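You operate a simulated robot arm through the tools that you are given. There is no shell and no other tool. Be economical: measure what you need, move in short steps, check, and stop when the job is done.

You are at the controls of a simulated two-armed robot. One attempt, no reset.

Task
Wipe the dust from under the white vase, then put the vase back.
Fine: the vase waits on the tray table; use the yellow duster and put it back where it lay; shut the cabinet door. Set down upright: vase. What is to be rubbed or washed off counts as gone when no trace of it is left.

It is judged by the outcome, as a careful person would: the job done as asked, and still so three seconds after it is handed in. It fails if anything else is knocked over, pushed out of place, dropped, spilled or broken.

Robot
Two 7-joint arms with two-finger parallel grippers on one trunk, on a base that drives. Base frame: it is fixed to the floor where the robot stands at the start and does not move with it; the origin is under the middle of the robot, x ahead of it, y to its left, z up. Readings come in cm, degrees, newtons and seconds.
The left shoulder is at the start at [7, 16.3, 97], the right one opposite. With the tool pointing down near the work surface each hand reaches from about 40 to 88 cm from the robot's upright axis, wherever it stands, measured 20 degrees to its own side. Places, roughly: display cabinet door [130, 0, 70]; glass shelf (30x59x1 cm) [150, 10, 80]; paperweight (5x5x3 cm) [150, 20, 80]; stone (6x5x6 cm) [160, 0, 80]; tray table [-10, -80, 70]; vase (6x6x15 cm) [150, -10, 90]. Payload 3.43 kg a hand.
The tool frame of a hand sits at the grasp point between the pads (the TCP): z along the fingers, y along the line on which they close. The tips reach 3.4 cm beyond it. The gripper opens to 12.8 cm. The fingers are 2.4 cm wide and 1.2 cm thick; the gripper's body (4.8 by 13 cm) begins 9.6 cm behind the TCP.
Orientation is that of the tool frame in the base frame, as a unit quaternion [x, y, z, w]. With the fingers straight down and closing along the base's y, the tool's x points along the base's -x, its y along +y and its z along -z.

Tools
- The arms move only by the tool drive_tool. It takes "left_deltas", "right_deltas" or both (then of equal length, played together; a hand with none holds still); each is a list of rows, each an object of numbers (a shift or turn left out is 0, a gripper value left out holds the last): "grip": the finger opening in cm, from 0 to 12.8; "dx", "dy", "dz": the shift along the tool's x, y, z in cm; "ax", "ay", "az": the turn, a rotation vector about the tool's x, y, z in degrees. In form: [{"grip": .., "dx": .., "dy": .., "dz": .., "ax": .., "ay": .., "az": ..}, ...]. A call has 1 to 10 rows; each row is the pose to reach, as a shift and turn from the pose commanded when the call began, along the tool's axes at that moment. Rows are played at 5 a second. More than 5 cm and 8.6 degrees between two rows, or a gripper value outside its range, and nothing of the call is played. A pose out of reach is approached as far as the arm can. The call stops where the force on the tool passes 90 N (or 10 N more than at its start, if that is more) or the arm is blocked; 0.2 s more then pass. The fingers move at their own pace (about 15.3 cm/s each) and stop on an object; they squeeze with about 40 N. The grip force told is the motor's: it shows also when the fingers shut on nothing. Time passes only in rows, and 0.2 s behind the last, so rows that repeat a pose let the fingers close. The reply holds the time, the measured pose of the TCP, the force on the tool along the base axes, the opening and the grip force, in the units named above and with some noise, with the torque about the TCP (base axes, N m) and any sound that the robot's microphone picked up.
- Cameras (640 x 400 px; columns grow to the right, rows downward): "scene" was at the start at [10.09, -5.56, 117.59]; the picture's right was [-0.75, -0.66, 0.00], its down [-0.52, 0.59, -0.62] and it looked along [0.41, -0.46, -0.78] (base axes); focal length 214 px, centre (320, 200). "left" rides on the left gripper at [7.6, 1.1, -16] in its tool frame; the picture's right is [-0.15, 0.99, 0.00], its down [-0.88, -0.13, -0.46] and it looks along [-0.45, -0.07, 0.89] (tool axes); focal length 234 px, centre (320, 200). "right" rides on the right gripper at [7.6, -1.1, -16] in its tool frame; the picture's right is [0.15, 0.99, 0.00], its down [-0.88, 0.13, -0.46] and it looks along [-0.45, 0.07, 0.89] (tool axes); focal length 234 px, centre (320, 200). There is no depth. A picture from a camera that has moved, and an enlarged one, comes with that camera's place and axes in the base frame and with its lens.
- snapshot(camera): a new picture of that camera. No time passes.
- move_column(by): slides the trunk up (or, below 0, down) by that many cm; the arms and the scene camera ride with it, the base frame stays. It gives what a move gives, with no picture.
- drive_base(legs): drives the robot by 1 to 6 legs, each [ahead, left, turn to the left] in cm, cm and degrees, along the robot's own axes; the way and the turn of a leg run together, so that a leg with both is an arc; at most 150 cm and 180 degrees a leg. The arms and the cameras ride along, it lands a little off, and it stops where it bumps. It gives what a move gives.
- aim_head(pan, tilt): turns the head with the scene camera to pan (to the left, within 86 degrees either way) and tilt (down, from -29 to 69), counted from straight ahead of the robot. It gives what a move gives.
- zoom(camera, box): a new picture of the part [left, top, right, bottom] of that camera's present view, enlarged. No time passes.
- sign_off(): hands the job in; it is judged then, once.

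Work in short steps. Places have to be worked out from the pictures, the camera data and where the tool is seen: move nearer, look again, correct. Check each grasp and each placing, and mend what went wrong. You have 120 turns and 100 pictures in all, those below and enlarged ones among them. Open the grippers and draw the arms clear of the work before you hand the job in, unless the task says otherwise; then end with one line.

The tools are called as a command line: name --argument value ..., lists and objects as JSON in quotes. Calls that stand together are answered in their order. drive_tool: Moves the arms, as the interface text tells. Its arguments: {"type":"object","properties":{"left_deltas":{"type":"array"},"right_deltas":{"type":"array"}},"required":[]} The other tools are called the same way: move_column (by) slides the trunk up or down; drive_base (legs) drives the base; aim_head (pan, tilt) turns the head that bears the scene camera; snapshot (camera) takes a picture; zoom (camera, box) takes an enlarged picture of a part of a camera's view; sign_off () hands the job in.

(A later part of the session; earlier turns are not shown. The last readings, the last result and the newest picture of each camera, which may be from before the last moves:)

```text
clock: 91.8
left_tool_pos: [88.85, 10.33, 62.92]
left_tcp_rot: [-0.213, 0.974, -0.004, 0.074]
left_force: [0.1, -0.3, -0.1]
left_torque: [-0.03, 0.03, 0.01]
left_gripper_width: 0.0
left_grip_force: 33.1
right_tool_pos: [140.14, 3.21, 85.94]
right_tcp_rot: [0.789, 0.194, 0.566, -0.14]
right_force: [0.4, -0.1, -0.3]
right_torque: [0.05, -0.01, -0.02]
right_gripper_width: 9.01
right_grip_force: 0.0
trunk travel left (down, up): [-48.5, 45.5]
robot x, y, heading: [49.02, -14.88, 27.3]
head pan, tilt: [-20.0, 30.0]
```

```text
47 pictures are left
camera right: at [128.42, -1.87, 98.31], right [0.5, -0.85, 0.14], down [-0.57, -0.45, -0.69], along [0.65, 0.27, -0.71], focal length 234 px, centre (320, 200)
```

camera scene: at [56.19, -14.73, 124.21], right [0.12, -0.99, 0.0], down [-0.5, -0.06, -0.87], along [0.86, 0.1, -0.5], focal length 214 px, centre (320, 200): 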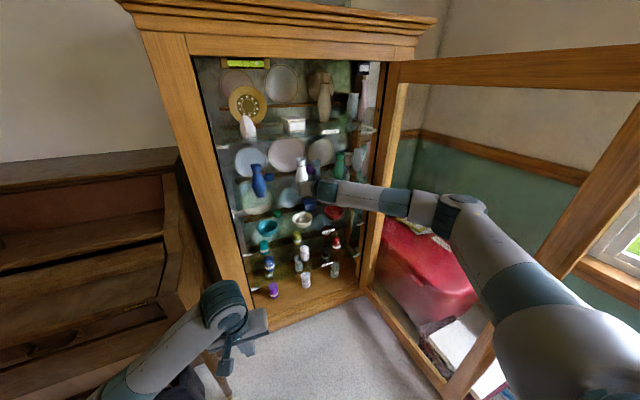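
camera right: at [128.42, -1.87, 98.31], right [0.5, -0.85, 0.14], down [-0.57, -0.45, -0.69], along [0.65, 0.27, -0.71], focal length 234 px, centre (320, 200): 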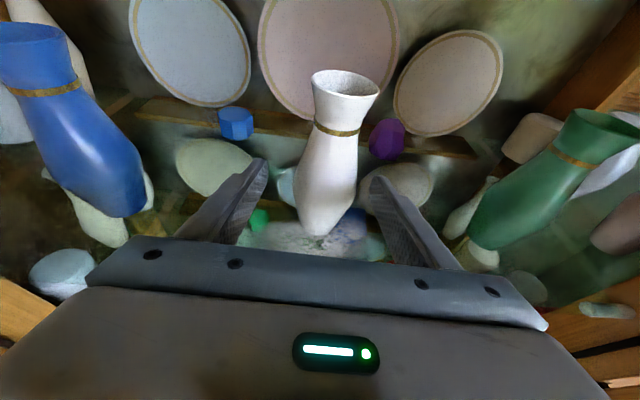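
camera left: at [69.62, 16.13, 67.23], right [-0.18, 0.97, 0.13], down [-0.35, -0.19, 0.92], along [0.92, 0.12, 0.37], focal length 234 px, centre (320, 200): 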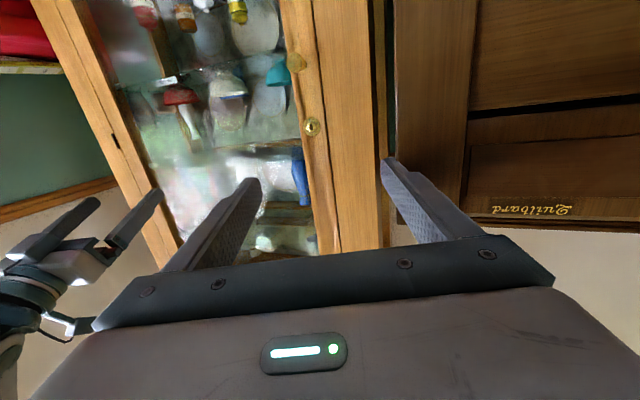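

The vase is nearly between the fingers. I lower 1.5 cm with the trunk, drive 3 cm more, and close gently.

move_column --by -1.5

drive_base --legs '[[3, 0, 0]]'

snapshot --camera "right"

```text
clock: 92.4
left_tool_pos: [88.9, 10.36, 61.32]
left_tcp_rot: [-0.213, 0.974, -0.003, 0.075]
left_force: [0.5, 0.3, -0.1]
left_torque: [-0.03, 0.0, 0.06]
left_gripper_width: 0.01
left_grip_force: 33.3
right_tool_pos: [139.96, 3.07, 84.6]
right_tcp_rot: [0.788, 0.194, 0.567, -0.14]
right_force: [-0.5, 0.0, -0.5]
right_torque: [-0.01, 0.01, -0.02]
right_gripper_width: 9.02
right_grip_force: 0.0
trunk travel left (down, up): [-47.0, 47.0]
robot x, y, heading: [48.97, -15.08, 27.2]
head pan, tilt: [-20.0, 30.0]
```

```text
clock: 93.2
left_tool_pos: [91.54, 11.71, 61.34]
left_tcp_rot: [-0.213, 0.974, -0.002, 0.074]
left_force: [-0.2, -0.3, -1.0]
left_torque: [0.0, -0.02, -0.02]
left_gripper_width: 0.03
left_grip_force: 33.2
right_tool_pos: [142.8, 4.36, 84.35]
right_tcp_rot: [0.789, 0.194, 0.566, -0.139]
right_force: [-1.1, -0.3, -0.9]
right_torque: [0.04, -0.07, 0.01]
right_gripper_width: 8.98
right_grip_force: 0.0
trunk travel left (down, up): [-47.0, 47.0]
robot x, y, heading: [51.64, -13.83, 27.1]
head pan, tilt: [-20.0, 30.0]
```

```text
46 pictures are left
camera right: at [131.05, -0.59, 96.79], right [0.5, -0.85, 0.14], down [-0.57, -0.45, -0.69], along [0.65, 0.27, -0.71], focal length 234 px, centre (320, 200)
```

right: 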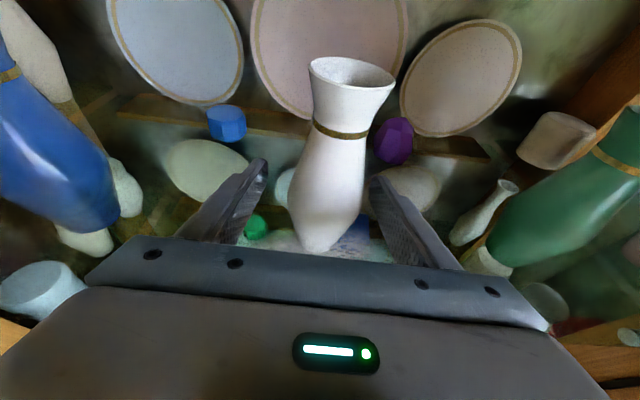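

The vase belly is at the grasp point. Close the gripper.

drive_tool --right_deltas '[{"grip": 6.5}, {"grip": 4}, {"grip": 3}, {"grip": 3}]'

snapshot --camera "right"

```text
clock: 94.2
left_tool_pos: [91.44, 11.64, 61.35]
left_tcp_rot: [-0.213, 0.974, -0.003, 0.074]
left_force: [0.4, 0.5, -0.5]
left_torque: [0.01, 0.01, 0.0]
left_gripper_width: 0.0
left_grip_force: 33.0
right_tool_pos: [142.76, 4.34, 84.59]
right_tcp_rot: [0.788, 0.194, 0.567, -0.14]
right_force: [1.1, 0.7, 3.0]
right_torque: [-0.04, -0.09, -0.01]
right_gripper_width: 5.38
right_grip_force: 40.3
trunk travel left (down, up): [-47.0, 47.0]
robot x, y, heading: [51.09, -13.76, 26.9]
head pan, tilt: [-20.0, 30.0]
```

```text
45 pictures are left
camera right: at [130.91, -0.65, 96.97], right [0.5, -0.85, 0.14], down [-0.57, -0.45, -0.69], along [0.65, 0.27, -0.71], focal length 234 px, centre (320, 200)
```

right: 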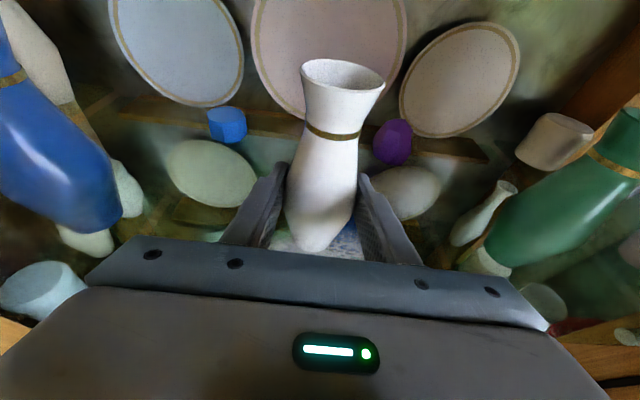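

Held firmly (5.4 cm). I lift 4 cm and back straight out of the cabinet.

move_column --by 4

drive_base --legs '[[-26, 0, 0]]'

snapshot --camera "scene"

snapshot --camera "right"

```text
clock: 95.0
left_tool_pos: [91.5, 11.58, 65.42]
left_tcp_rot: [-0.212, 0.974, -0.003, 0.075]
left_force: [-0.1, -0.9, -0.1]
left_torque: [-0.02, -0.01, 0.0]
left_gripper_width: 0.0
left_grip_force: 33.5
right_tool_pos: [142.61, 4.38, 88.47]
right_tcp_rot: [0.788, 0.194, 0.567, -0.14]
right_force: [-0.4, -0.1, -1.8]
right_torque: [0.0, 0.02, 0.0]
right_gripper_width: 5.38
right_grip_force: 39.3
trunk travel left (down, up): [-51.0, 43.0]
robot x, y, heading: [51.55, -14.01, 26.8]
head pan, tilt: [-20.0, 30.0]
```

```text
clock: 96.9
left_tool_pos: [68.59, 0.02, 65.3]
left_tcp_rot: [-0.212, 0.974, -0.004, 0.076]
left_force: [-0.1, 0.5, -0.4]
left_torque: [0.01, -0.04, 0.01]
left_gripper_width: 0.0
left_grip_force: 33.0
right_tool_pos: [119.83, -7.31, 88.58]
right_tcp_rot: [0.788, 0.194, 0.567, -0.14]
right_force: [0.5, 0.3, -1.5]
right_torque: [-0.04, 0.01, 0.01]
right_gripper_width: 5.38
right_grip_force: 39.2
trunk travel left (down, up): [-51.0, 43.0]
robot x, y, heading: [28.3, -25.58, 26.7]
head pan, tilt: [-20.0, 30.0]
```

```text
44 pictures are left
camera scene: at [42.01, -21.96, 126.74], right [0.12, -0.99, 0.0], down [-0.5, -0.06, -0.87], along [0.86, 0.11, -0.5], focal length 214 px, centre (320, 200)
```

scene: 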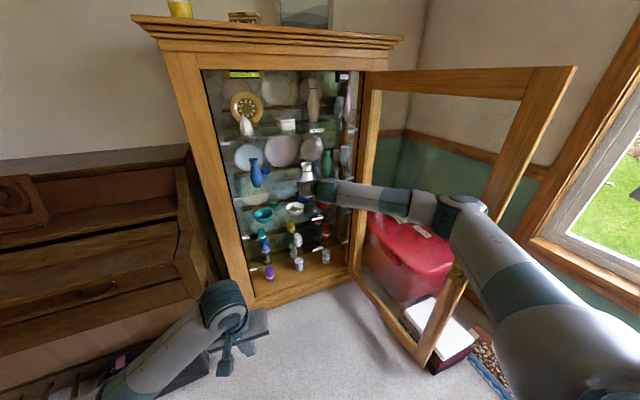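

```text
43 pictures are left
camera right: at [108.0, -12.43, 100.95], right [0.5, -0.86, 0.14], down [-0.57, -0.44, -0.69], along [0.65, 0.27, -0.71], focal length 234 px, centre (320, 200)
```

right: 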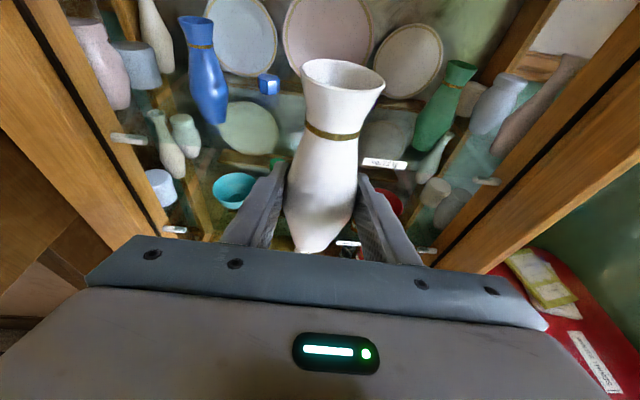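

Vase is safely out. I draw the arm in a little, move left, and turn to the tray table.

drive_tool --right_deltas '[{"dx": 0.4, "dz": -3.4}, {"dx": 0.8, "dz": -6.7}, {"dx": 1.2, "dz": -10}, {"dx": 1.7, "dz": -13.4}]'

drive_base --legs '[[0, 22, 0], [0, 0, -60], [0, 0, -60]]'

aim_head --pan -15 --tilt 40

snapshot --camera "scene"

```text
clock: 97.9
left_tool_pos: [68.51, -0.06, 65.36]
left_tcp_rot: [-0.211, 0.975, -0.004, 0.075]
left_force: [0.4, -0.3, -0.8]
left_torque: [0.0, 0.0, 0.0]
left_gripper_width: 0.04
left_grip_force: 32.3
right_tool_pos: [108.73, -13.07, 94.33]
right_tcp_rot: [0.788, 0.193, 0.568, -0.139]
right_force: [-0.2, 0.2, -1.0]
right_torque: [0.0, 0.02, -0.02]
right_gripper_width: 5.38
right_grip_force: 40.1
trunk travel left (down, up): [-51.0, 43.0]
robot x, y, heading: [28.66, -25.43, 27.0]
head pan, tilt: [-20.0, 30.0]
```

```text
clock: 104.9
left_tool_pos: [19.83, -52.81, 65.4]
left_tcp_rot: [0.741, 0.667, -0.067, 0.033]
left_force: [0.1, 0.3, -0.3]
left_torque: [0.0, -0.01, -0.03]
left_gripper_width: 0.0
left_grip_force: 33.0
right_tool_pos: [-11.68, -80.88, 94.27]
right_tcp_rot: [-0.558, 0.589, -0.402, -0.424]
right_force: [0.0, -0.1, -2.1]
right_torque: [0.0, -0.01, 0.0]
right_gripper_width: 5.4
right_grip_force: 40.1
trunk travel left (down, up): [-51.0, 43.0]
robot x, y, heading: [18.49, -5.29, -93.8]
head pan, tilt: [-20.0, 30.0]
```

```text
clock: 105.6
left_tool_pos: [19.85, -53.02, 65.35]
left_tcp_rot: [0.741, 0.667, -0.066, 0.034]
left_force: [0.3, -1.3, 0.4]
left_torque: [-0.01, -0.02, 0.0]
left_gripper_width: 0.01
left_grip_force: 33.0
right_tool_pos: [-11.84, -80.98, 94.26]
right_tcp_rot: [-0.559, 0.589, -0.402, -0.423]
right_force: [0.8, -0.3, -1.8]
right_torque: [-0.01, -0.01, 0.03]
right_gripper_width: 5.38
right_grip_force: 40.0
trunk travel left (down, up): [-51.0, 43.0]
robot x, y, heading: [18.25, -5.61, -93.5]
head pan, tilt: [-15.0, 40.0]
```

```text
42 pictures are left
camera scene: at [15.49, -18.55, 125.19], right [-0.95, 0.32, 0.0], down [0.21, 0.61, -0.77], along [-0.24, -0.73, -0.64], focal length 214 px, centre (320, 200)
```

scene: 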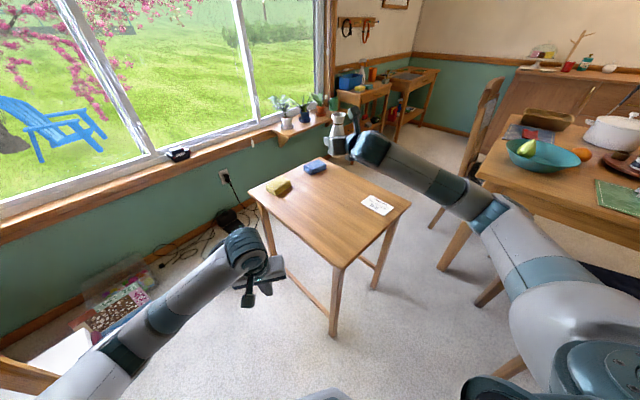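

The vase hangs right over the free middle of the tray table (about (-12, -81)). I lower the trunk toward the surface.

move_column --by -17.5

snapshot --camera "scene"

snapshot --camera "right"

```text
clock: 107.6
left_tool_pos: [19.89, -52.88, 47.91]
left_tcp_rot: [0.741, 0.668, -0.066, 0.034]
left_force: [-0.2, -0.1, 0.0]
left_torque: [-0.01, -0.01, -0.01]
left_gripper_width: 0.01
left_grip_force: 32.9
right_tool_pos: [-11.61, -80.84, 76.8]
right_tcp_rot: [-0.558, 0.589, -0.403, -0.424]
right_force: [0.0, 0.1, -2.2]
right_torque: [-0.01, 0.01, 0.03]
right_gripper_width: 5.38
right_grip_force: 40.2
trunk travel left (down, up): [-33.5, 60.5]
robot x, y, heading: [18.57, -5.79, -93.4]
head pan, tilt: [-15.0, 40.0]
```

```text
41 pictures are left
camera scene: at [15.5, -18.53, 107.7], right [-0.95, 0.32, 0.0], down [0.2, 0.61, -0.77], along [-0.24, -0.73, -0.64], focal length 214 px, centre (320, 200)
```

scene: 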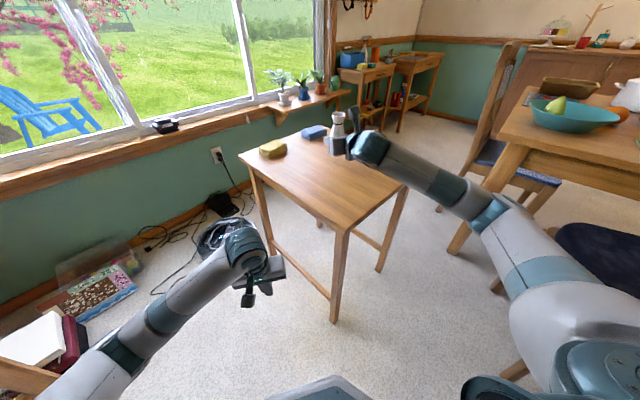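

```text
40 pictures are left
camera right: at [-9.9, -68.34, 89.14], right [-0.99, 0.01, 0.14], down [-0.09, 0.72, -0.69], along [-0.1, -0.7, -0.71], focal length 234 px, centre (320, 200)
```

right: 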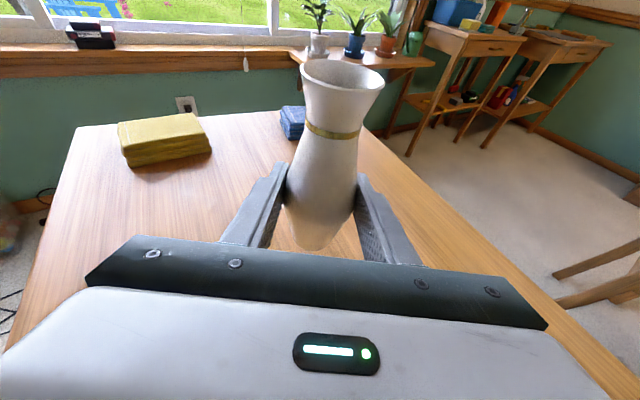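

The vase stands clear over open tabletop. I lower in small steps, watching the force.

move_column --by -1.6

move_column --by -0.6

zoom --camera "right" --box '[220, 140, 420, 270]'

```text
clock: 108.2
left_tool_pos: [19.93, -52.82, 46.36]
left_tcp_rot: [0.741, 0.668, -0.067, 0.034]
left_force: [0.8, -0.2, 0.0]
left_torque: [0.01, -0.01, 0.0]
left_gripper_width: 0.0
left_grip_force: 33.4
right_tool_pos: [-11.66, -80.8, 75.19]
right_tcp_rot: [-0.559, 0.589, -0.402, -0.424]
right_force: [0.5, -0.4, -1.4]
right_torque: [0.03, 0.0, 0.0]
right_gripper_width: 5.39
right_grip_force: 39.7
trunk travel left (down, up): [-31.9, 62.1]
robot x, y, heading: [18.51, -5.43, -93.5]
head pan, tilt: [-15.0, 40.0]
```

```text
clock: 108.8
left_tool_pos: [19.86, -52.9, 45.67]
left_tcp_rot: [0.741, 0.667, -0.066, 0.034]
left_force: [0.0, -0.1, -0.2]
left_torque: [0.04, 0.02, 0.03]
left_gripper_width: 0.02
left_grip_force: 32.8
right_tool_pos: [-11.78, -80.77, 74.53]
right_tcp_rot: [-0.559, 0.589, -0.402, -0.424]
right_force: [0.0, 0.2, -1.1]
right_torque: [0.06, 0.01, 0.01]
right_gripper_width: 5.38
right_grip_force: 39.7
trunk travel left (down, up): [-31.3, 62.7]
robot x, y, heading: [18.65, -5.66, -93.3]
head pan, tilt: [-15.0, 40.0]
```

```text
3.08 times, centred on (320, 205) of right
camera zoom: at [-9.9, -68.34, 86.93], right [-0.99, 0.01, 0.14], down [-0.09, 0.72, -0.69], along [-0.1, -0.7, -0.71], focal length 720 px, centre (320, 185)
```

zoom: 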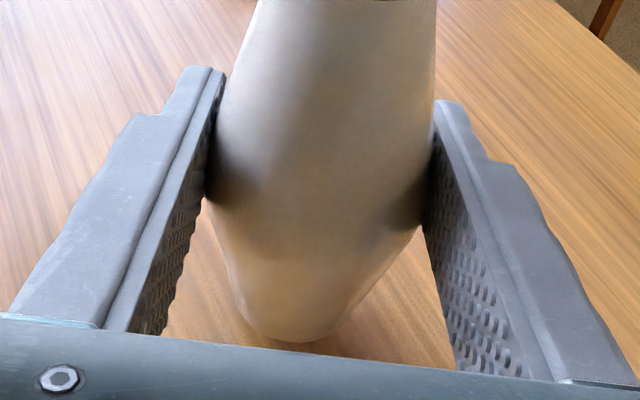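

No contact yet; I lower further in 0.4 cm steps.

move_column --by -0.4

move_column --by -0.4

```text
clock: 109.3
left_tool_pos: [19.85, -52.81, 45.23]
left_tcp_rot: [0.741, 0.667, -0.067, 0.033]
left_force: [0.0, -0.9, 0.0]
left_torque: [-0.01, -0.02, 0.01]
left_gripper_width: 0.0
left_grip_force: 32.6
right_tool_pos: [-11.78, -80.96, 74.16]
right_tcp_rot: [-0.558, 0.589, -0.402, -0.424]
right_force: [-0.3, 0.1, -1.1]
right_torque: [-0.02, -0.01, 0.0]
right_gripper_width: 5.37
right_grip_force: 40.2
trunk travel left (down, up): [-30.9, 63.1]
robot x, y, heading: [18.37, -5.34, -93.2]
head pan, tilt: [-15.0, 40.0]
```

```text
clock: 109.8
left_tool_pos: [19.93, -52.91, 44.8]
left_tcp_rot: [0.741, 0.668, -0.066, 0.035]
left_force: [0.3, 1.0, -0.8]
left_torque: [-0.04, -0.01, 0.0]
left_gripper_width: 0.01
left_grip_force: 33.1
right_tool_pos: [-11.77, -80.84, 73.73]
right_tcp_rot: [-0.558, 0.589, -0.402, -0.424]
right_force: [0.3, -0.6, -2.1]
right_torque: [0.0, -0.04, -0.03]
right_gripper_width: 5.41
right_grip_force: 40.0
trunk travel left (down, up): [-30.5, 63.5]
robot x, y, heading: [18.46, -5.59, -93.8]
head pan, tilt: [-15.0, 40.0]
```

move_column --by -0.4

zoom --camera "right" --box '[270, 200, 370, 262]'

```text
clock: 110.3
left_tool_pos: [19.9, -52.75, 44.61]
left_tcp_rot: [0.741, 0.667, -0.067, 0.035]
left_force: [-0.2, 0.4, -0.3]
left_torque: [-0.01, 0.02, 0.0]
left_gripper_width: 0.01
left_grip_force: 33.1
right_tool_pos: [-11.68, -80.93, 73.61]
right_tcp_rot: [-0.557, 0.588, -0.404, -0.425]
right_force: [-0.4, -2.1, 8.7]
right_torque: [0.02, 0.04, 0.02]
right_gripper_width: 5.38
right_grip_force: 39.6
trunk travel left (down, up): [-30.1, 63.9]
robot x, y, heading: [18.5, -5.63, -93.8]
head pan, tilt: [-15.0, 40.0]
```

```text
6.40 times, centred on (320, 231) of right
camera zoom: at [-9.9, -68.26, 85.95], right [-0.99, 0.01, 0.14], down [-0.09, 0.71, -0.69], along [-0.1, -0.7, -0.71], focal length 1499 px, centre (320, 2)
```

zoom: 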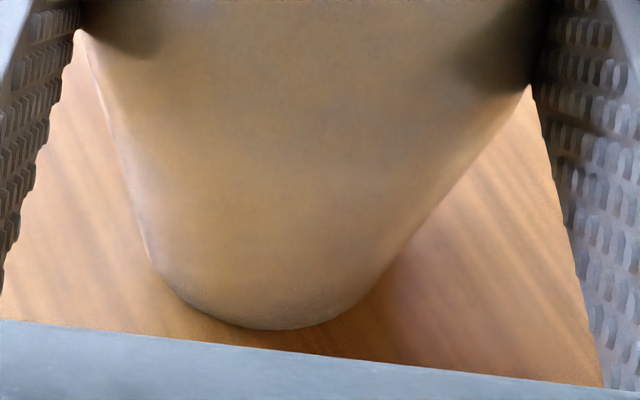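

Contact felt (force +9 N). I release, then check the vase stands.

drive_tool --right_deltas '[{"grip": 6}, {"grip": 9}, {"grip": 9}]'

snapshot --camera "right"

```text
clock: 111.2
left_tool_pos: [19.87, -52.86, 44.55]
left_tcp_rot: [0.741, 0.667, -0.066, 0.035]
left_force: [0.2, 0.9, -0.5]
left_torque: [0.01, 0.0, 0.02]
left_gripper_width: 0.0
left_grip_force: 32.9
right_tool_pos: [-11.58, -80.87, 73.45]
right_tcp_rot: [-0.558, 0.589, -0.401, -0.424]
right_force: [0.6, 0.4, 0.7]
right_torque: [0.0, -0.05, -0.02]
right_gripper_width: 8.99
right_grip_force: 0.0
trunk travel left (down, up): [-30.1, 63.9]
robot x, y, heading: [18.24, -6.15, -93.5]
head pan, tilt: [-15.0, 40.0]
```

```text
37 pictures are left
camera right: at [-9.9, -68.34, 85.72], right [-0.99, 0.01, 0.14], down [-0.09, 0.72, -0.69], along [-0.1, -0.7, -0.71], focal length 234 px, centre (320, 200)
```

right: 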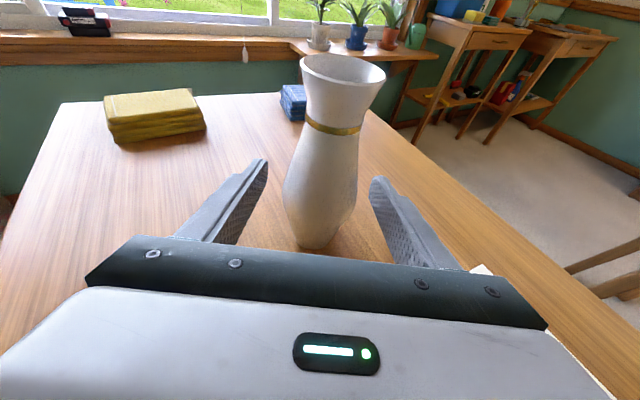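

The vase stands upright. I back away, raise the hand, turn and go to the yellow duster (centre about (8.8, -97.8), long side about 9.7 cm).

drive_base --legs '[[-18, 0, 0]]'

move_column --by 18

drive_base --legs '[[0, 0, 33.5], [12, -38.5, 0]]'

snapshot --camera "right"

snapshot --camera "scene"

```text
clock: 112.1
left_tool_pos: [20.16, -49.23, 44.45]
left_tcp_rot: [0.741, 0.667, -0.066, 0.034]
left_force: [-0.2, -0.2, -0.3]
left_torque: [0.0, -0.02, -0.03]
left_gripper_width: 0.0
left_grip_force: 32.7
right_tool_pos: [-11.36, -77.24, 73.42]
right_tcp_rot: [-0.559, 0.589, -0.402, -0.423]
right_force: [0.5, -0.7, 0.5]
right_torque: [-0.04, 0.01, 0.0]
right_gripper_width: 9.03
right_grip_force: 0.0
trunk travel left (down, up): [-30.1, 63.9]
robot x, y, heading: [18.68, -1.63, -93.6]
head pan, tilt: [-15.0, 40.0]
stopped in leg 1: the robot was blocked; the commanded pose is now the measured one
```

```text
clock: 114.1
left_tool_pos: [20.14, -49.12, 62.56]
left_tcp_rot: [0.741, 0.668, -0.067, 0.035]
left_force: [0.3, -0.5, 0.0]
left_torque: [0.0, 0.01, 0.0]
left_gripper_width: 0.0
left_grip_force: 33.5
right_tool_pos: [-11.52, -77.26, 91.39]
right_tcp_rot: [-0.559, 0.59, -0.401, -0.423]
right_force: [-0.2, 0.0, -0.1]
right_torque: [0.01, 0.02, -0.02]
right_gripper_width: 9.02
right_grip_force: 0.1
trunk travel left (down, up): [-48.1, 45.9]
robot x, y, heading: [18.53, -1.75, -93.6]
head pan, tilt: [-15.0, 40.0]
```

```text
clock: 117.7
left_tool_pos: [26.42, -61.87, 62.48]
left_tcp_rot: [0.518, 0.852, -0.053, 0.053]
left_force: [-0.5, 0.3, -0.3]
left_torque: [0.02, -0.01, -0.01]
left_gripper_width: 0.0
left_grip_force: 32.3
right_tool_pos: [15.24, -102.71, 91.33]
right_tcp_rot: [0.704, -0.404, 0.507, 0.289]
right_force: [0.1, 0.0, 0.6]
right_torque: [0.03, -0.04, 0.03]
right_gripper_width: 9.0
right_grip_force: 0.1
trunk travel left (down, up): [-48.1, 45.9]
robot x, y, heading: [-0.78, -22.91, -60.4]
head pan, tilt: [-15.0, 40.0]
stopped in leg 2: the robot was blocked; the commanded pose is now the measured one
```

```text
36 pictures are left
camera right: at [9.79, -91.26, 103.63], right [-0.83, -0.54, 0.14], down [-0.47, 0.55, -0.69], along [0.3, -0.64, -0.71], focal length 234 px, centre (320, 200)
```

right: 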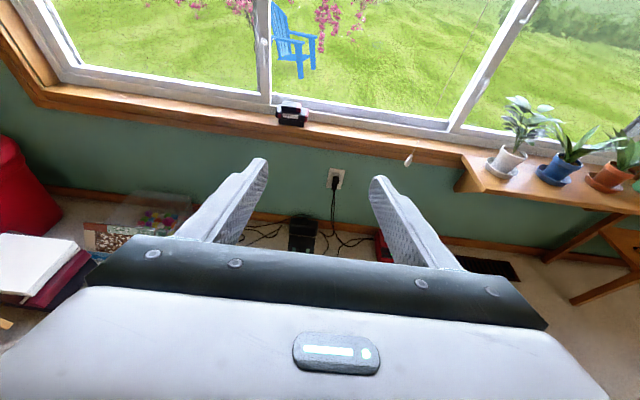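

```text
35 pictures are left
camera scene: at [3.72, -35.72, 122.27], right [-0.97, -0.25, 0.0], down [-0.16, 0.62, -0.77], along [0.2, -0.74, -0.64], focal length 214 px, centre (320, 200)
```

scene: 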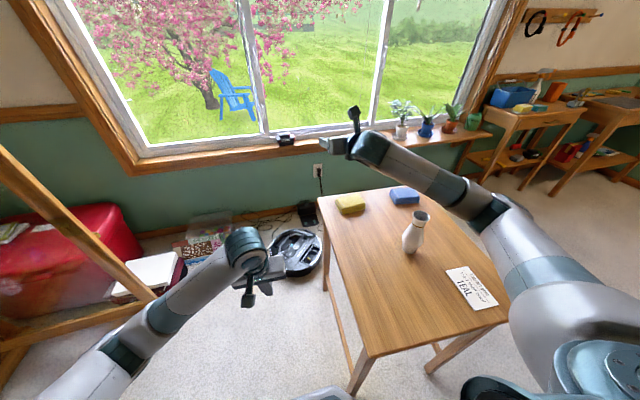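

The base bumped lightly (table seems unmoved), and the hand overshot the duster by about 8 cm. I back 7.7 cm, shift 3 cm right with the arm, and open the fingers.

drive_base --legs '[[-7.7, 0, 0]]'

drive_tool --right_deltas '[{"dy": 1.5, "grip": 12.6}, {"dy": 3}, {"dy": 3}]'

move_column --by -12

snapshot --camera "right"

```text
clock: 118.7
left_tool_pos: [22.49, -54.96, 62.56]
left_tcp_rot: [0.519, 0.852, -0.054, 0.052]
left_force: [-0.3, -0.4, 1.2]
left_torque: [0.0, 0.02, -0.03]
left_gripper_width: 0.0
left_grip_force: 33.8
right_tool_pos: [11.58, -95.63, 91.59]
right_tcp_rot: [0.704, -0.403, 0.508, 0.29]
right_force: [0.3, -0.5, 0.2]
right_torque: [0.01, 0.0, -0.01]
right_gripper_width: 9.01
right_grip_force: 0.0
trunk travel left (down, up): [-48.1, 45.9]
robot x, y, heading: [-4.61, -16.2, -60.3]
head pan, tilt: [-15.0, 40.0]
```

```text
clock: 119.5
left_tool_pos: [22.52, -54.89, 62.49]
left_tcp_rot: [0.519, 0.852, -0.055, 0.052]
left_force: [-0.1, 0.2, 0.3]
left_torque: [0.0, 0.0, -0.03]
left_gripper_width: 0.01
left_grip_force: 33.1
right_tool_pos: [9.07, -97.17, 91.39]
right_tcp_rot: [0.704, -0.404, 0.507, 0.29]
right_force: [0.7, -0.9, 0.7]
right_torque: [0.0, 0.0, 0.04]
right_gripper_width: 12.59
right_grip_force: 0.0
trunk travel left (down, up): [-48.1, 45.9]
robot x, y, heading: [-4.31, -16.32, -60.4]
head pan, tilt: [-15.0, 40.0]
```

```text
clock: 121.0
left_tool_pos: [22.95, -54.49, 51.24]
left_tcp_rot: [0.518, 0.851, -0.063, 0.054]
left_force: [0.2, -0.8, 0.1]
left_torque: [0.03, -0.01, 0.0]
left_gripper_width: 0.0
left_grip_force: 33.2
right_tool_pos: [8.57, -96.78, 82.61]
right_tcp_rot: [0.696, -0.399, 0.511, 0.308]
right_force: [0.3, -0.5, -0.1]
right_torque: [0.02, -0.03, -0.03]
right_gripper_width: 12.63
right_grip_force: 0.0
trunk travel left (down, up): [-36.1, 57.9]
robot x, y, heading: [-4.68, -16.26, -60.4]
head pan, tilt: [-15.0, 40.0]
```

```text
34 pictures are left
camera right: at [3.27, -84.77, 94.51], right [-0.84, -0.52, 0.16], down [-0.47, 0.53, -0.71], along [0.29, -0.67, -0.68], focal length 234 px, centre (320, 200)
```

right: 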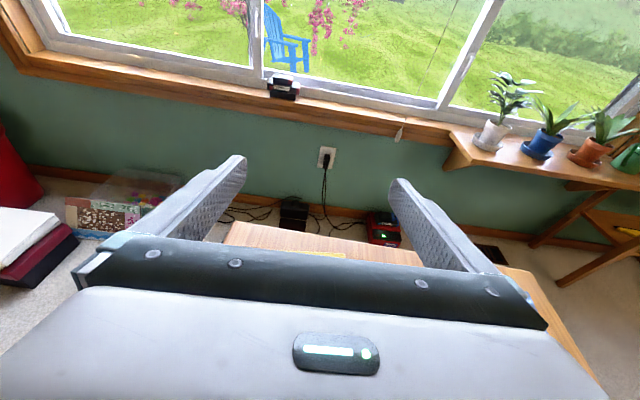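

The right hand dropped less than the trunk: something props the arm. I raise back up at once and look.

move_column --by 8

aim_head --pan -45 --tilt 45

snapshot --camera "scene"

```text
clock: 122.2
left_tool_pos: [22.51, -54.9, 58.5]
left_tcp_rot: [0.518, 0.852, -0.053, 0.052]
left_force: [0.2, 0.3, 0.0]
left_torque: [0.04, -0.01, -0.03]
left_gripper_width: 0.01
left_grip_force: 33.3
right_tool_pos: [9.01, -97.2, 87.28]
right_tcp_rot: [0.704, -0.404, 0.507, 0.29]
right_force: [0.4, -0.7, -0.9]
right_torque: [-0.02, -0.01, 0.0]
right_gripper_width: 12.6
right_grip_force: 0.1
trunk travel left (down, up): [-44.1, 49.9]
robot x, y, heading: [-4.55, -16.36, -60.5]
head pan, tilt: [-15.0, 40.0]
```

```text
clock: 123.1
left_tool_pos: [22.6, -54.97, 58.42]
left_tcp_rot: [0.519, 0.851, -0.054, 0.053]
left_force: [0.3, 0.1, -0.9]
left_torque: [0.01, -0.02, 0.01]
left_gripper_width: 0.0
left_grip_force: 32.8
right_tool_pos: [9.05, -97.19, 87.45]
right_tcp_rot: [0.704, -0.404, 0.507, 0.29]
right_force: [-0.5, 0.2, 0.4]
right_torque: [0.04, 0.0, -0.05]
right_gripper_width: 12.58
right_grip_force: 0.0
trunk travel left (down, up): [-44.1, 49.9]
robot x, y, heading: [-4.99, -16.05, -60.4]
head pan, tilt: [-45.0, 45.0]
```

```text
33 pictures are left
camera scene: at [-4.26, -28.33, 117.57], right [-0.96, 0.26, 0.0], down [0.19, 0.68, -0.71], along [-0.19, -0.68, -0.71], focal length 214 px, centre (320, 200)
```

scene: 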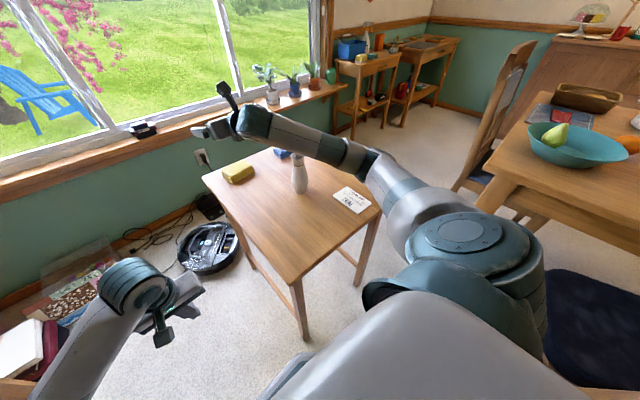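

The forearm had come down over the vase (it still stands). I raise the arm, move east so the arm passes clear of the vase, and will use a steeper, turned hand.

move_column --by 10

drive_base --legs '[[0, 0, -35], [3, 45, 0]]'

drive_tool --right_deltas '[{"ax": 6.1, "ay": -3.9, "az": -3.4}, {"ax": 12.3, "ay": -7.8, "az": -6.9}, {"ax": 18.4, "ay": -11.6, "az": -10.3}, {"ax": 24.6, "ay": -15.5, "az": -13.8}, {"ax": 30.7, "ay": -19.4, "az": -17.2}]'

snapshot --camera "right"

```text
clock: 124.5
left_tool_pos: [22.56, -55.0, 68.35]
left_tcp_rot: [0.519, 0.852, -0.054, 0.051]
left_force: [-0.2, 0.5, -0.4]
left_torque: [0.0, -0.03, 0.05]
left_gripper_width: 0.0
left_grip_force: 33.1
right_tool_pos: [8.98, -97.22, 97.32]
right_tcp_rot: [0.704, -0.404, 0.507, 0.291]
right_force: [0.8, -0.4, -1.1]
right_torque: [0.0, 0.02, 0.01]
right_gripper_width: 12.63
right_grip_force: 0.0
trunk travel left (down, up): [-54.1, 39.9]
robot x, y, heading: [-4.63, -16.24, -60.4]
head pan, tilt: [-45.0, 45.0]
```

```text
clock: 128.9
left_tool_pos: [39.56, -71.81, 68.46]
left_tcp_rot: [0.758, 0.648, -0.068, 0.033]
left_force: [-0.2, 0.1, -0.9]
left_torque: [0.0, 0.01, 0.0]
left_gripper_width: 0.02
left_grip_force: 33.3
right_tool_pos: [3.59, -97.65, 97.5]
right_tcp_rot: [-0.544, 0.603, -0.392, -0.433]
right_force: [-0.2, 0.8, 0.2]
right_torque: [0.01, 0.02, -0.05]
right_gripper_width: 12.57
right_grip_force: 0.0
trunk travel left (down, up): [-54.1, 39.9]
robot x, y, heading: [40.63, -24.21, -96.7]
head pan, tilt: [-45.0, 45.0]
```

```text
clock: 130.1
left_tool_pos: [39.48, -71.79, 68.53]
left_tcp_rot: [0.758, 0.648, -0.067, 0.033]
left_force: [0.0, 0.2, 0.1]
left_torque: [-0.02, -0.03, 0.02]
left_gripper_width: 0.0
left_grip_force: 33.0
right_tool_pos: [3.45, -97.72, 97.41]
right_tcp_rot: [0.778, -0.456, 0.372, 0.221]
right_force: [0.0, -0.1, -0.2]
right_torque: [-0.01, 0.01, 0.0]
right_gripper_width: 12.61
right_grip_force: 0.0
trunk travel left (down, up): [-54.1, 39.9]
robot x, y, heading: [40.74, -24.28, -96.8]
head pan, tilt: [-45.0, 45.0]
```

```text
32 pictures are left
camera right: at [0.82, -90.49, 113.37], right [-0.82, -0.56, 0.12], down [-0.56, 0.73, -0.4], along [0.14, -0.4, -0.91], focal length 234 px, centre (320, 200)
```

right: 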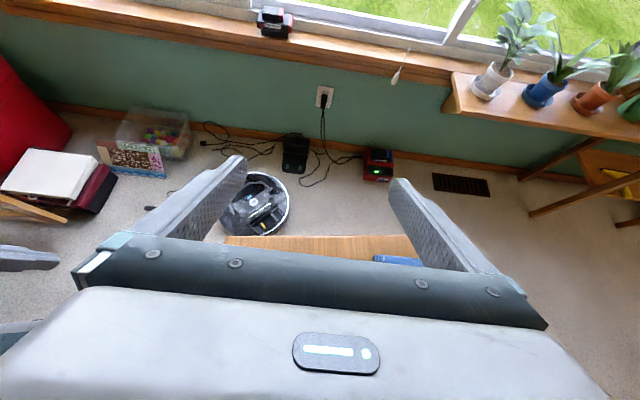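

The hand now points -61° with a 51° tilt, closing along the duster's long side. I shift over the duster and lower part way, then check.

drive_tool --right_deltas '[{"dx": 0.8, "dy": -2.4, "dz": 0.9}, {"dx": 1.5, "dy": -4.8, "dz": 1.8}]'

move_column --by -15

snapshot --camera "right"

snapshot --camera "scene"

```text
clock: 130.7
left_tool_pos: [39.43, -71.8, 68.49]
left_tcp_rot: [0.758, 0.648, -0.068, 0.033]
left_force: [-0.4, -0.5, 0.2]
left_torque: [0.02, 0.03, 0.03]
left_gripper_width: 0.01
left_grip_force: 33.4
right_tool_pos: [8.83, -97.51, 97.27]
right_tcp_rot: [0.778, -0.456, 0.371, 0.222]
right_force: [0.4, 0.1, 1.1]
right_torque: [0.0, -0.02, 0.03]
right_gripper_width: 12.62
right_grip_force: 0.1
trunk travel left (down, up): [-54.1, 39.9]
robot x, y, heading: [40.5, -24.37, -96.3]
head pan, tilt: [-45.0, 45.0]
```

```text
clock: 132.5
left_tool_pos: [39.46, -71.75, 53.67]
left_tcp_rot: [0.758, 0.648, -0.068, 0.033]
left_force: [0.0, 0.0, 0.6]
left_torque: [0.0, -0.03, 0.0]
left_gripper_width: 0.01
left_grip_force: 33.5
right_tool_pos: [8.88, -97.59, 82.29]
right_tcp_rot: [0.777, -0.456, 0.372, 0.223]
right_force: [0.3, -0.6, -0.3]
right_torque: [0.02, 0.02, 0.01]
right_gripper_width: 12.6
right_grip_force: 0.0
trunk travel left (down, up): [-39.1, 54.9]
robot x, y, heading: [40.55, -24.24, -96.6]
head pan, tilt: [-45.0, 45.0]
```

```text
31 pictures are left
camera right: at [6.16, -90.23, 98.22], right [-0.82, -0.56, 0.12], down [-0.56, 0.73, -0.4], along [0.14, -0.4, -0.91], focal length 234 px, centre (320, 200)
```

right: 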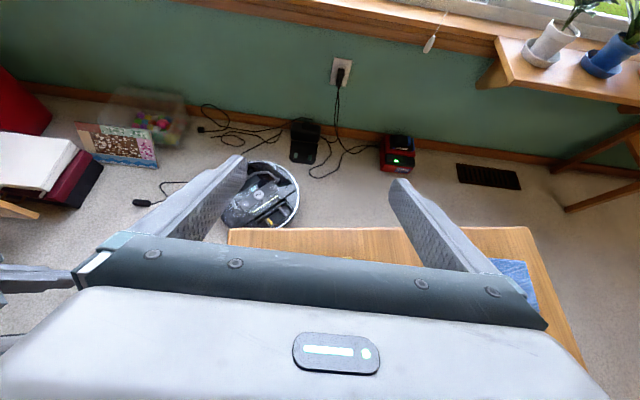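

```text
30 pictures are left
camera scene: at [33.62, -34.3, 112.58], right [-0.62, 0.78, 0.0], down [0.55, 0.44, -0.71], along [-0.55, -0.44, -0.71], focal length 214 px, centre (320, 200)
```

scene: 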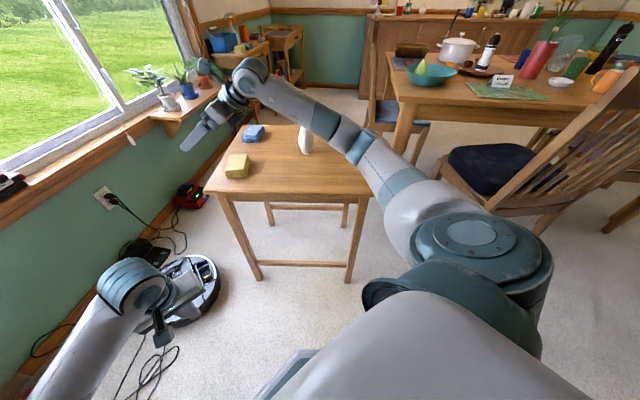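

The pictures disagree with the earlier table position: it seems the base nudged the table while turning (I'll set that right at the end). I zoom in for the duster's present place.

zoom --camera "scene" --box '[190, 110, 390, 210]'

```text
3.20 times, centred on (290, 160) of scene
camera zoom: at [33.62, -34.3, 112.58], right [-0.62, 0.78, 0.0], down [0.55, 0.44, -0.71], along [-0.55, -0.44, -0.71], focal length 686 px, centre (416, 328)
```

zoom: 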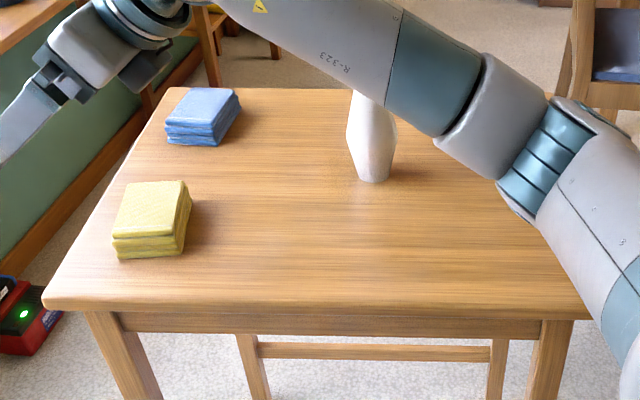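

The duster is now at about (5, -93), long side at ~42°. I correct the hand's place and yaw, then lower near the table.

drive_tool --right_deltas '[{"dx": -1.8, "dy": 0.6, "dz": -2.3, "ax": 4.3, "az": -3.5}, {"dx": -3.7, "dy": 1.2, "dz": -4.6, "ax": 8.6, "az": -6.9}]'

move_column --by -5.5

snapshot --camera "right"

zoom --camera "scene" --box '[190, 110, 390, 210]'

```text
clock: 133.1
left_tool_pos: [39.44, -71.79, 53.53]
left_tcp_rot: [0.758, 0.648, -0.068, 0.033]
left_force: [-0.4, 0.3, -0.1]
left_torque: [-0.01, 0.0, 0.02]
left_gripper_width: 0.0
left_grip_force: 33.0
right_tool_pos: [5.08, -93.17, 82.27]
right_tcp_rot: [0.818, -0.378, 0.392, 0.185]
right_force: [-1.2, -0.3, 1.4]
right_torque: [-0.02, 0.01, -0.02]
right_gripper_width: 12.59
right_grip_force: 0.1
trunk travel left (down, up): [-39.1, 54.9]
robot x, y, heading: [40.76, -24.32, -96.4]
head pan, tilt: [-45.0, 45.0]
```

```text
clock: 134.1
left_tool_pos: [39.34, -71.7, 47.93]
left_tcp_rot: [0.758, 0.648, -0.068, 0.034]
left_force: [0.0, 0.1, 0.6]
left_torque: [0.02, -0.03, -0.02]
left_gripper_width: 0.0
left_grip_force: 33.5
right_tool_pos: [5.0, -93.2, 76.73]
right_tcp_rot: [0.818, -0.378, 0.392, 0.185]
right_force: [-0.8, 0.7, 1.4]
right_torque: [0.0, 0.0, -0.03]
right_gripper_width: 12.62
right_grip_force: 0.1
trunk travel left (down, up): [-33.6, 60.4]
robot x, y, heading: [40.89, -24.54, -96.6]
head pan, tilt: [-45.0, 45.0]
```

```text
28 pictures are left
camera right: at [0.99, -86.58, 92.7], right [-0.7, -0.71, 0.12], down [-0.69, 0.61, -0.4], along [0.21, -0.36, -0.91], focal length 234 px, centre (320, 200)
```

right: 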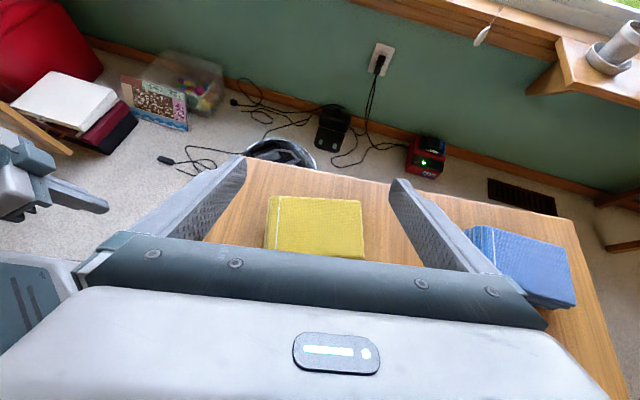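

```text
3.20 times, centred on (290, 160) of scene
camera zoom: at [33.62, -34.29, 107.08], right [-0.62, 0.78, 0.0], down [0.55, 0.44, -0.71], along [-0.55, -0.44, -0.71], focal length 686 px, centre (416, 328)
```

zoom: 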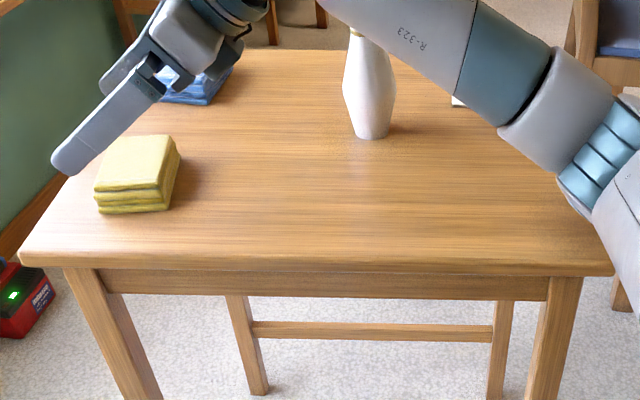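

Duster lies centred between the fingers. Small yaw correction, then lower to finger height.

drive_tool --right_deltas '[{"ax": 3.9, "az": -3.1}]'

move_column --by -4.7

move_column --by -0.5

snapshot --camera "right"

```text
clock: 134.4
left_tool_pos: [39.47, -71.65, 47.98]
left_tcp_rot: [0.758, 0.647, -0.068, 0.033]
left_force: [-0.5, 0.2, -0.1]
left_torque: [0.04, 0.02, 0.0]
left_gripper_width: 0.0
left_grip_force: 33.1
right_tool_pos: [4.94, -93.24, 76.66]
right_tcp_rot: [0.834, -0.343, 0.398, 0.168]
right_force: [-0.5, -0.3, -0.3]
right_torque: [0.02, 0.0, 0.01]
right_gripper_width: 12.61
right_grip_force: 0.0
trunk travel left (down, up): [-33.6, 60.4]
robot x, y, heading: [40.56, -24.46, -96.4]
head pan, tilt: [-45.0, 45.0]
```

```text
clock: 135.3
left_tool_pos: [40.39, -71.11, 44.59]
left_tcp_rot: [0.757, 0.647, -0.088, 0.024]
left_force: [0.3, -0.7, -0.6]
left_torque: [-0.03, -0.01, 0.02]
left_gripper_width: 0.01
left_grip_force: 32.9
right_tool_pos: [6.47, -92.23, 76.68]
right_tcp_rot: [0.836, -0.336, 0.387, 0.195]
right_force: [0.4, -0.2, 0.2]
right_torque: [-0.02, 0.01, 0.02]
right_gripper_width: 12.6
right_grip_force: 0.2
trunk travel left (down, up): [-28.9, 65.1]
robot x, y, heading: [40.35, -23.76, -96.9]
head pan, tilt: [-45.0, 45.0]
```

```text
clock: 135.9
left_tool_pos: [40.24, -71.5, 44.11]
left_tcp_rot: [0.756, 0.648, -0.092, 0.023]
left_force: [0.4, -0.3, 0.2]
left_torque: [-0.02, 0.0, 0.02]
left_gripper_width: 0.02
left_grip_force: 32.6
right_tool_pos: [6.31, -92.8, 76.06]
right_tcp_rot: [0.836, -0.336, 0.388, 0.195]
right_force: [0.5, -0.1, -0.5]
right_torque: [0.03, 0.03, -0.01]
right_gripper_width: 12.59
right_grip_force: 0.0
trunk travel left (down, up): [-28.4, 65.6]
robot x, y, heading: [40.99, -24.52, -96.7]
head pan, tilt: [-45.0, 45.0]
```

```text
26 pictures are left
camera right: at [2.43, -85.83, 91.86], right [-0.64, -0.75, 0.18], down [-0.75, 0.54, -0.39], along [0.2, -0.38, -0.9], focal length 234 px, centre (320, 200)
```

right: 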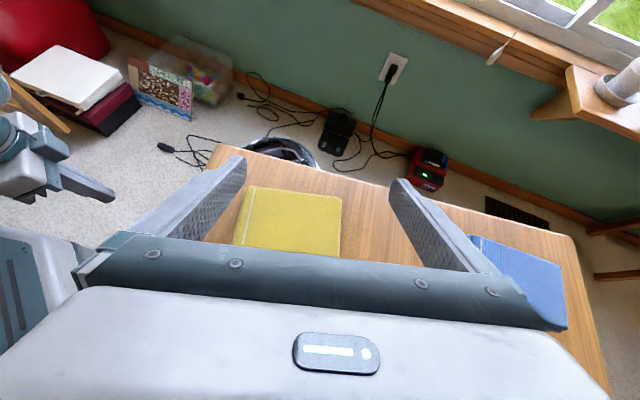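

The elbow rests on the table's near corner. I raise the trunk back and lower the hand with the arm alone.

move_column --by 7.2

drive_tool --right_deltas '[{"dx": -1.7, "dz": 1.4}, {"dx": -3.4, "dz": 2.7}]'

zoom --camera "scene" --box '[190, 110, 430, 260]'

```text
clock: 137.0
left_tool_pos: [39.59, -71.55, 49.8]
left_tcp_rot: [0.759, 0.646, -0.068, 0.033]
left_force: [0.6, -0.7, -0.4]
left_torque: [0.04, 0.0, 0.0]
left_gripper_width: 0.01
left_grip_force: 33.0
right_tool_pos: [5.16, -93.2, 78.46]
right_tcp_rot: [0.834, -0.344, 0.398, 0.166]
right_force: [-0.2, 0.1, -0.6]
right_torque: [-0.01, 0.0, 0.02]
right_gripper_width: 12.6
right_grip_force: 0.1
trunk travel left (down, up): [-35.6, 58.4]
robot x, y, heading: [40.63, -24.07, -96.8]
head pan, tilt: [-45.0, 45.0]
```

```text
clock: 137.6
left_tool_pos: [39.61, -71.69, 49.92]
left_tcp_rot: [0.758, 0.648, -0.067, 0.032]
left_force: [-0.6, -0.2, -0.6]
left_torque: [0.04, -0.01, -0.03]
left_gripper_width: 0.0
left_grip_force: 33.2
right_tool_pos: [4.94, -93.23, 74.33]
right_tcp_rot: [0.834, -0.343, 0.399, 0.168]
right_force: [-0.1, 0.3, -0.2]
right_torque: [-0.02, -0.01, 0.0]
right_gripper_width: 12.58
right_grip_force: 0.0
trunk travel left (down, up): [-35.6, 58.4]
robot x, y, heading: [40.45, -23.86, -96.5]
head pan, tilt: [-45.0, 45.0]
```

```text
2.67 times, centred on (310, 185) of scene
camera zoom: at [33.6, -34.33, 109.06], right [-0.62, 0.78, 0.0], down [0.55, 0.44, -0.71], along [-0.55, -0.44, -0.71], focal length 572 px, centre (347, 240)
```

zoom: 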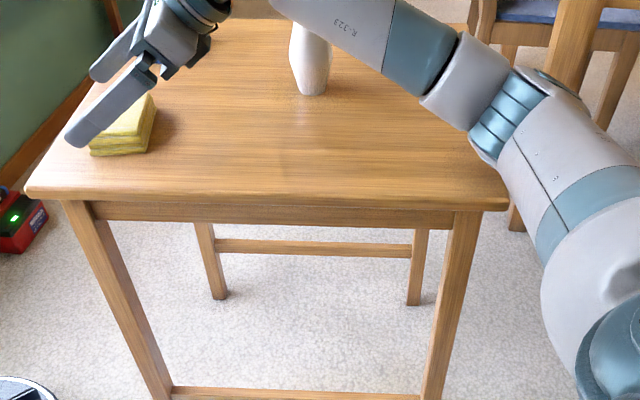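

Works. I lower the last 3 cm with the arm.

drive_tool --right_deltas '[{"dx": -1.2, "dz": 1}, {"dx": -2.2, "dz": 1.8}]'

drive_tool --right_deltas '[{"dx": -0.35, "dz": 0.28}]'

snapshot --camera "right"

```text
clock: 138.2
left_tool_pos: [39.51, -71.73, 50.25]
left_tcp_rot: [0.758, 0.648, -0.069, 0.032]
left_force: [0.5, 0.4, 0.0]
left_torque: [-0.01, -0.03, 0.02]
left_gripper_width: 0.01
left_grip_force: 33.3
right_tool_pos: [5.04, -93.15, 71.98]
right_tcp_rot: [0.834, -0.342, 0.398, 0.172]
right_force: [-0.4, -0.4, 0.6]
right_torque: [-0.03, 0.0, 0.03]
right_gripper_width: 12.6
right_grip_force: 0.0
trunk travel left (down, up): [-35.6, 58.4]
robot x, y, heading: [40.57, -24.04, -96.7]
head pan, tilt: [-45.0, 45.0]
```

```text
clock: 138.6
left_tool_pos: [39.71, -71.68, 50.32]
left_tcp_rot: [0.758, 0.648, -0.071, 0.032]
left_force: [-0.2, 0.1, -0.3]
left_torque: [-0.05, -0.01, 0.01]
left_gripper_width: 0.01
left_grip_force: 33.1
right_tool_pos: [5.18, -93.15, 71.81]
right_tcp_rot: [0.834, -0.342, 0.397, 0.172]
right_force: [-0.7, 0.4, -0.8]
right_torque: [-0.01, 0.0, -0.01]
right_gripper_width: 12.58
right_grip_force: 0.1
trunk travel left (down, up): [-35.6, 58.4]
robot x, y, heading: [40.57, -24.7, -96.6]
head pan, tilt: [-45.0, 45.0]
```

```text
24 pictures are left
camera right: at [0.78, -86.83, 87.74], right [-0.63, -0.76, 0.13], down [-0.74, 0.54, -0.4], along [0.23, -0.35, -0.91], focal length 234 px, centre (320, 200)
```

right: 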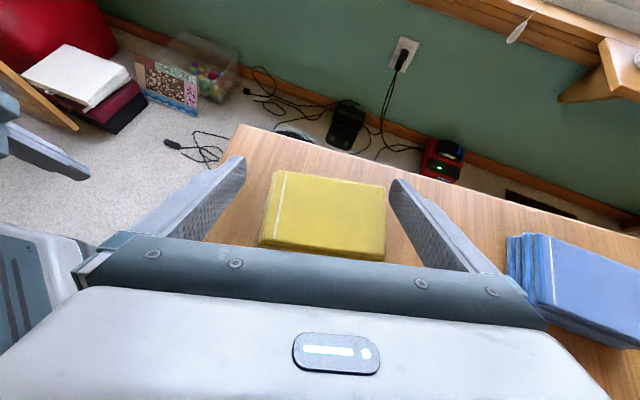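

The fingers straddle the duster with tips just off the table. Close and check.

drive_tool --right_deltas '[{"grip": 9.5}, {"grip": 8}, {"grip": 7}, {"grip": 7}]'

drive_tool --right_deltas '[{"dx": 2.3, "dz": -1.9}, {"dx": 4.6, "dz": -3.8}, {"dx": 6.9, "dz": -5.7}]'

snapshot --camera "right"

```text
clock: 139.6
left_tool_pos: [39.7, -71.58, 50.11]
left_tcp_rot: [0.758, 0.648, -0.071, 0.032]
left_force: [0.7, -0.2, 0.1]
left_torque: [0.0, -0.01, -0.01]
left_gripper_width: 0.01
left_grip_force: 33.1
right_tool_pos: [5.27, -93.04, 71.77]
right_tcp_rot: [0.834, -0.342, 0.397, 0.174]
right_force: [0.0, -1.0, 1.2]
right_torque: [0.06, -0.02, 0.02]
right_gripper_width: 9.86
right_grip_force: 40.0
trunk travel left (down, up): [-35.6, 58.4]
robot x, y, heading: [40.4, -24.53, -96.4]
head pan, tilt: [-45.0, 45.0]
```

```text
clock: 140.4
left_tool_pos: [39.55, -71.77, 49.97]
left_tcp_rot: [0.758, 0.648, -0.068, 0.033]
left_force: [-0.3, -0.6, 0.1]
left_torque: [0.03, -0.03, -0.01]
left_gripper_width: 0.0
left_grip_force: 32.8
right_tool_pos: [5.05, -92.71, 80.18]
right_tcp_rot: [0.834, -0.343, 0.399, 0.167]
right_force: [0.1, 0.6, -0.8]
right_torque: [-0.02, 0.0, 0.0]
right_gripper_width: 9.9
right_grip_force: 40.1
trunk travel left (down, up): [-35.6, 58.4]
robot x, y, heading: [40.56, -24.29, -96.6]
head pan, tilt: [-45.0, 45.0]
```

```text
23 pictures are left
camera right: at [0.5, -86.65, 96.16], right [-0.63, -0.77, 0.12], down [-0.74, 0.55, -0.4], along [0.24, -0.34, -0.91], focal length 234 px, centre (320, 200)
```

right: 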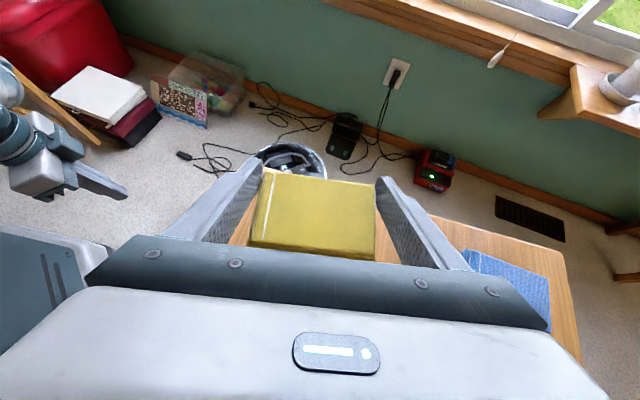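

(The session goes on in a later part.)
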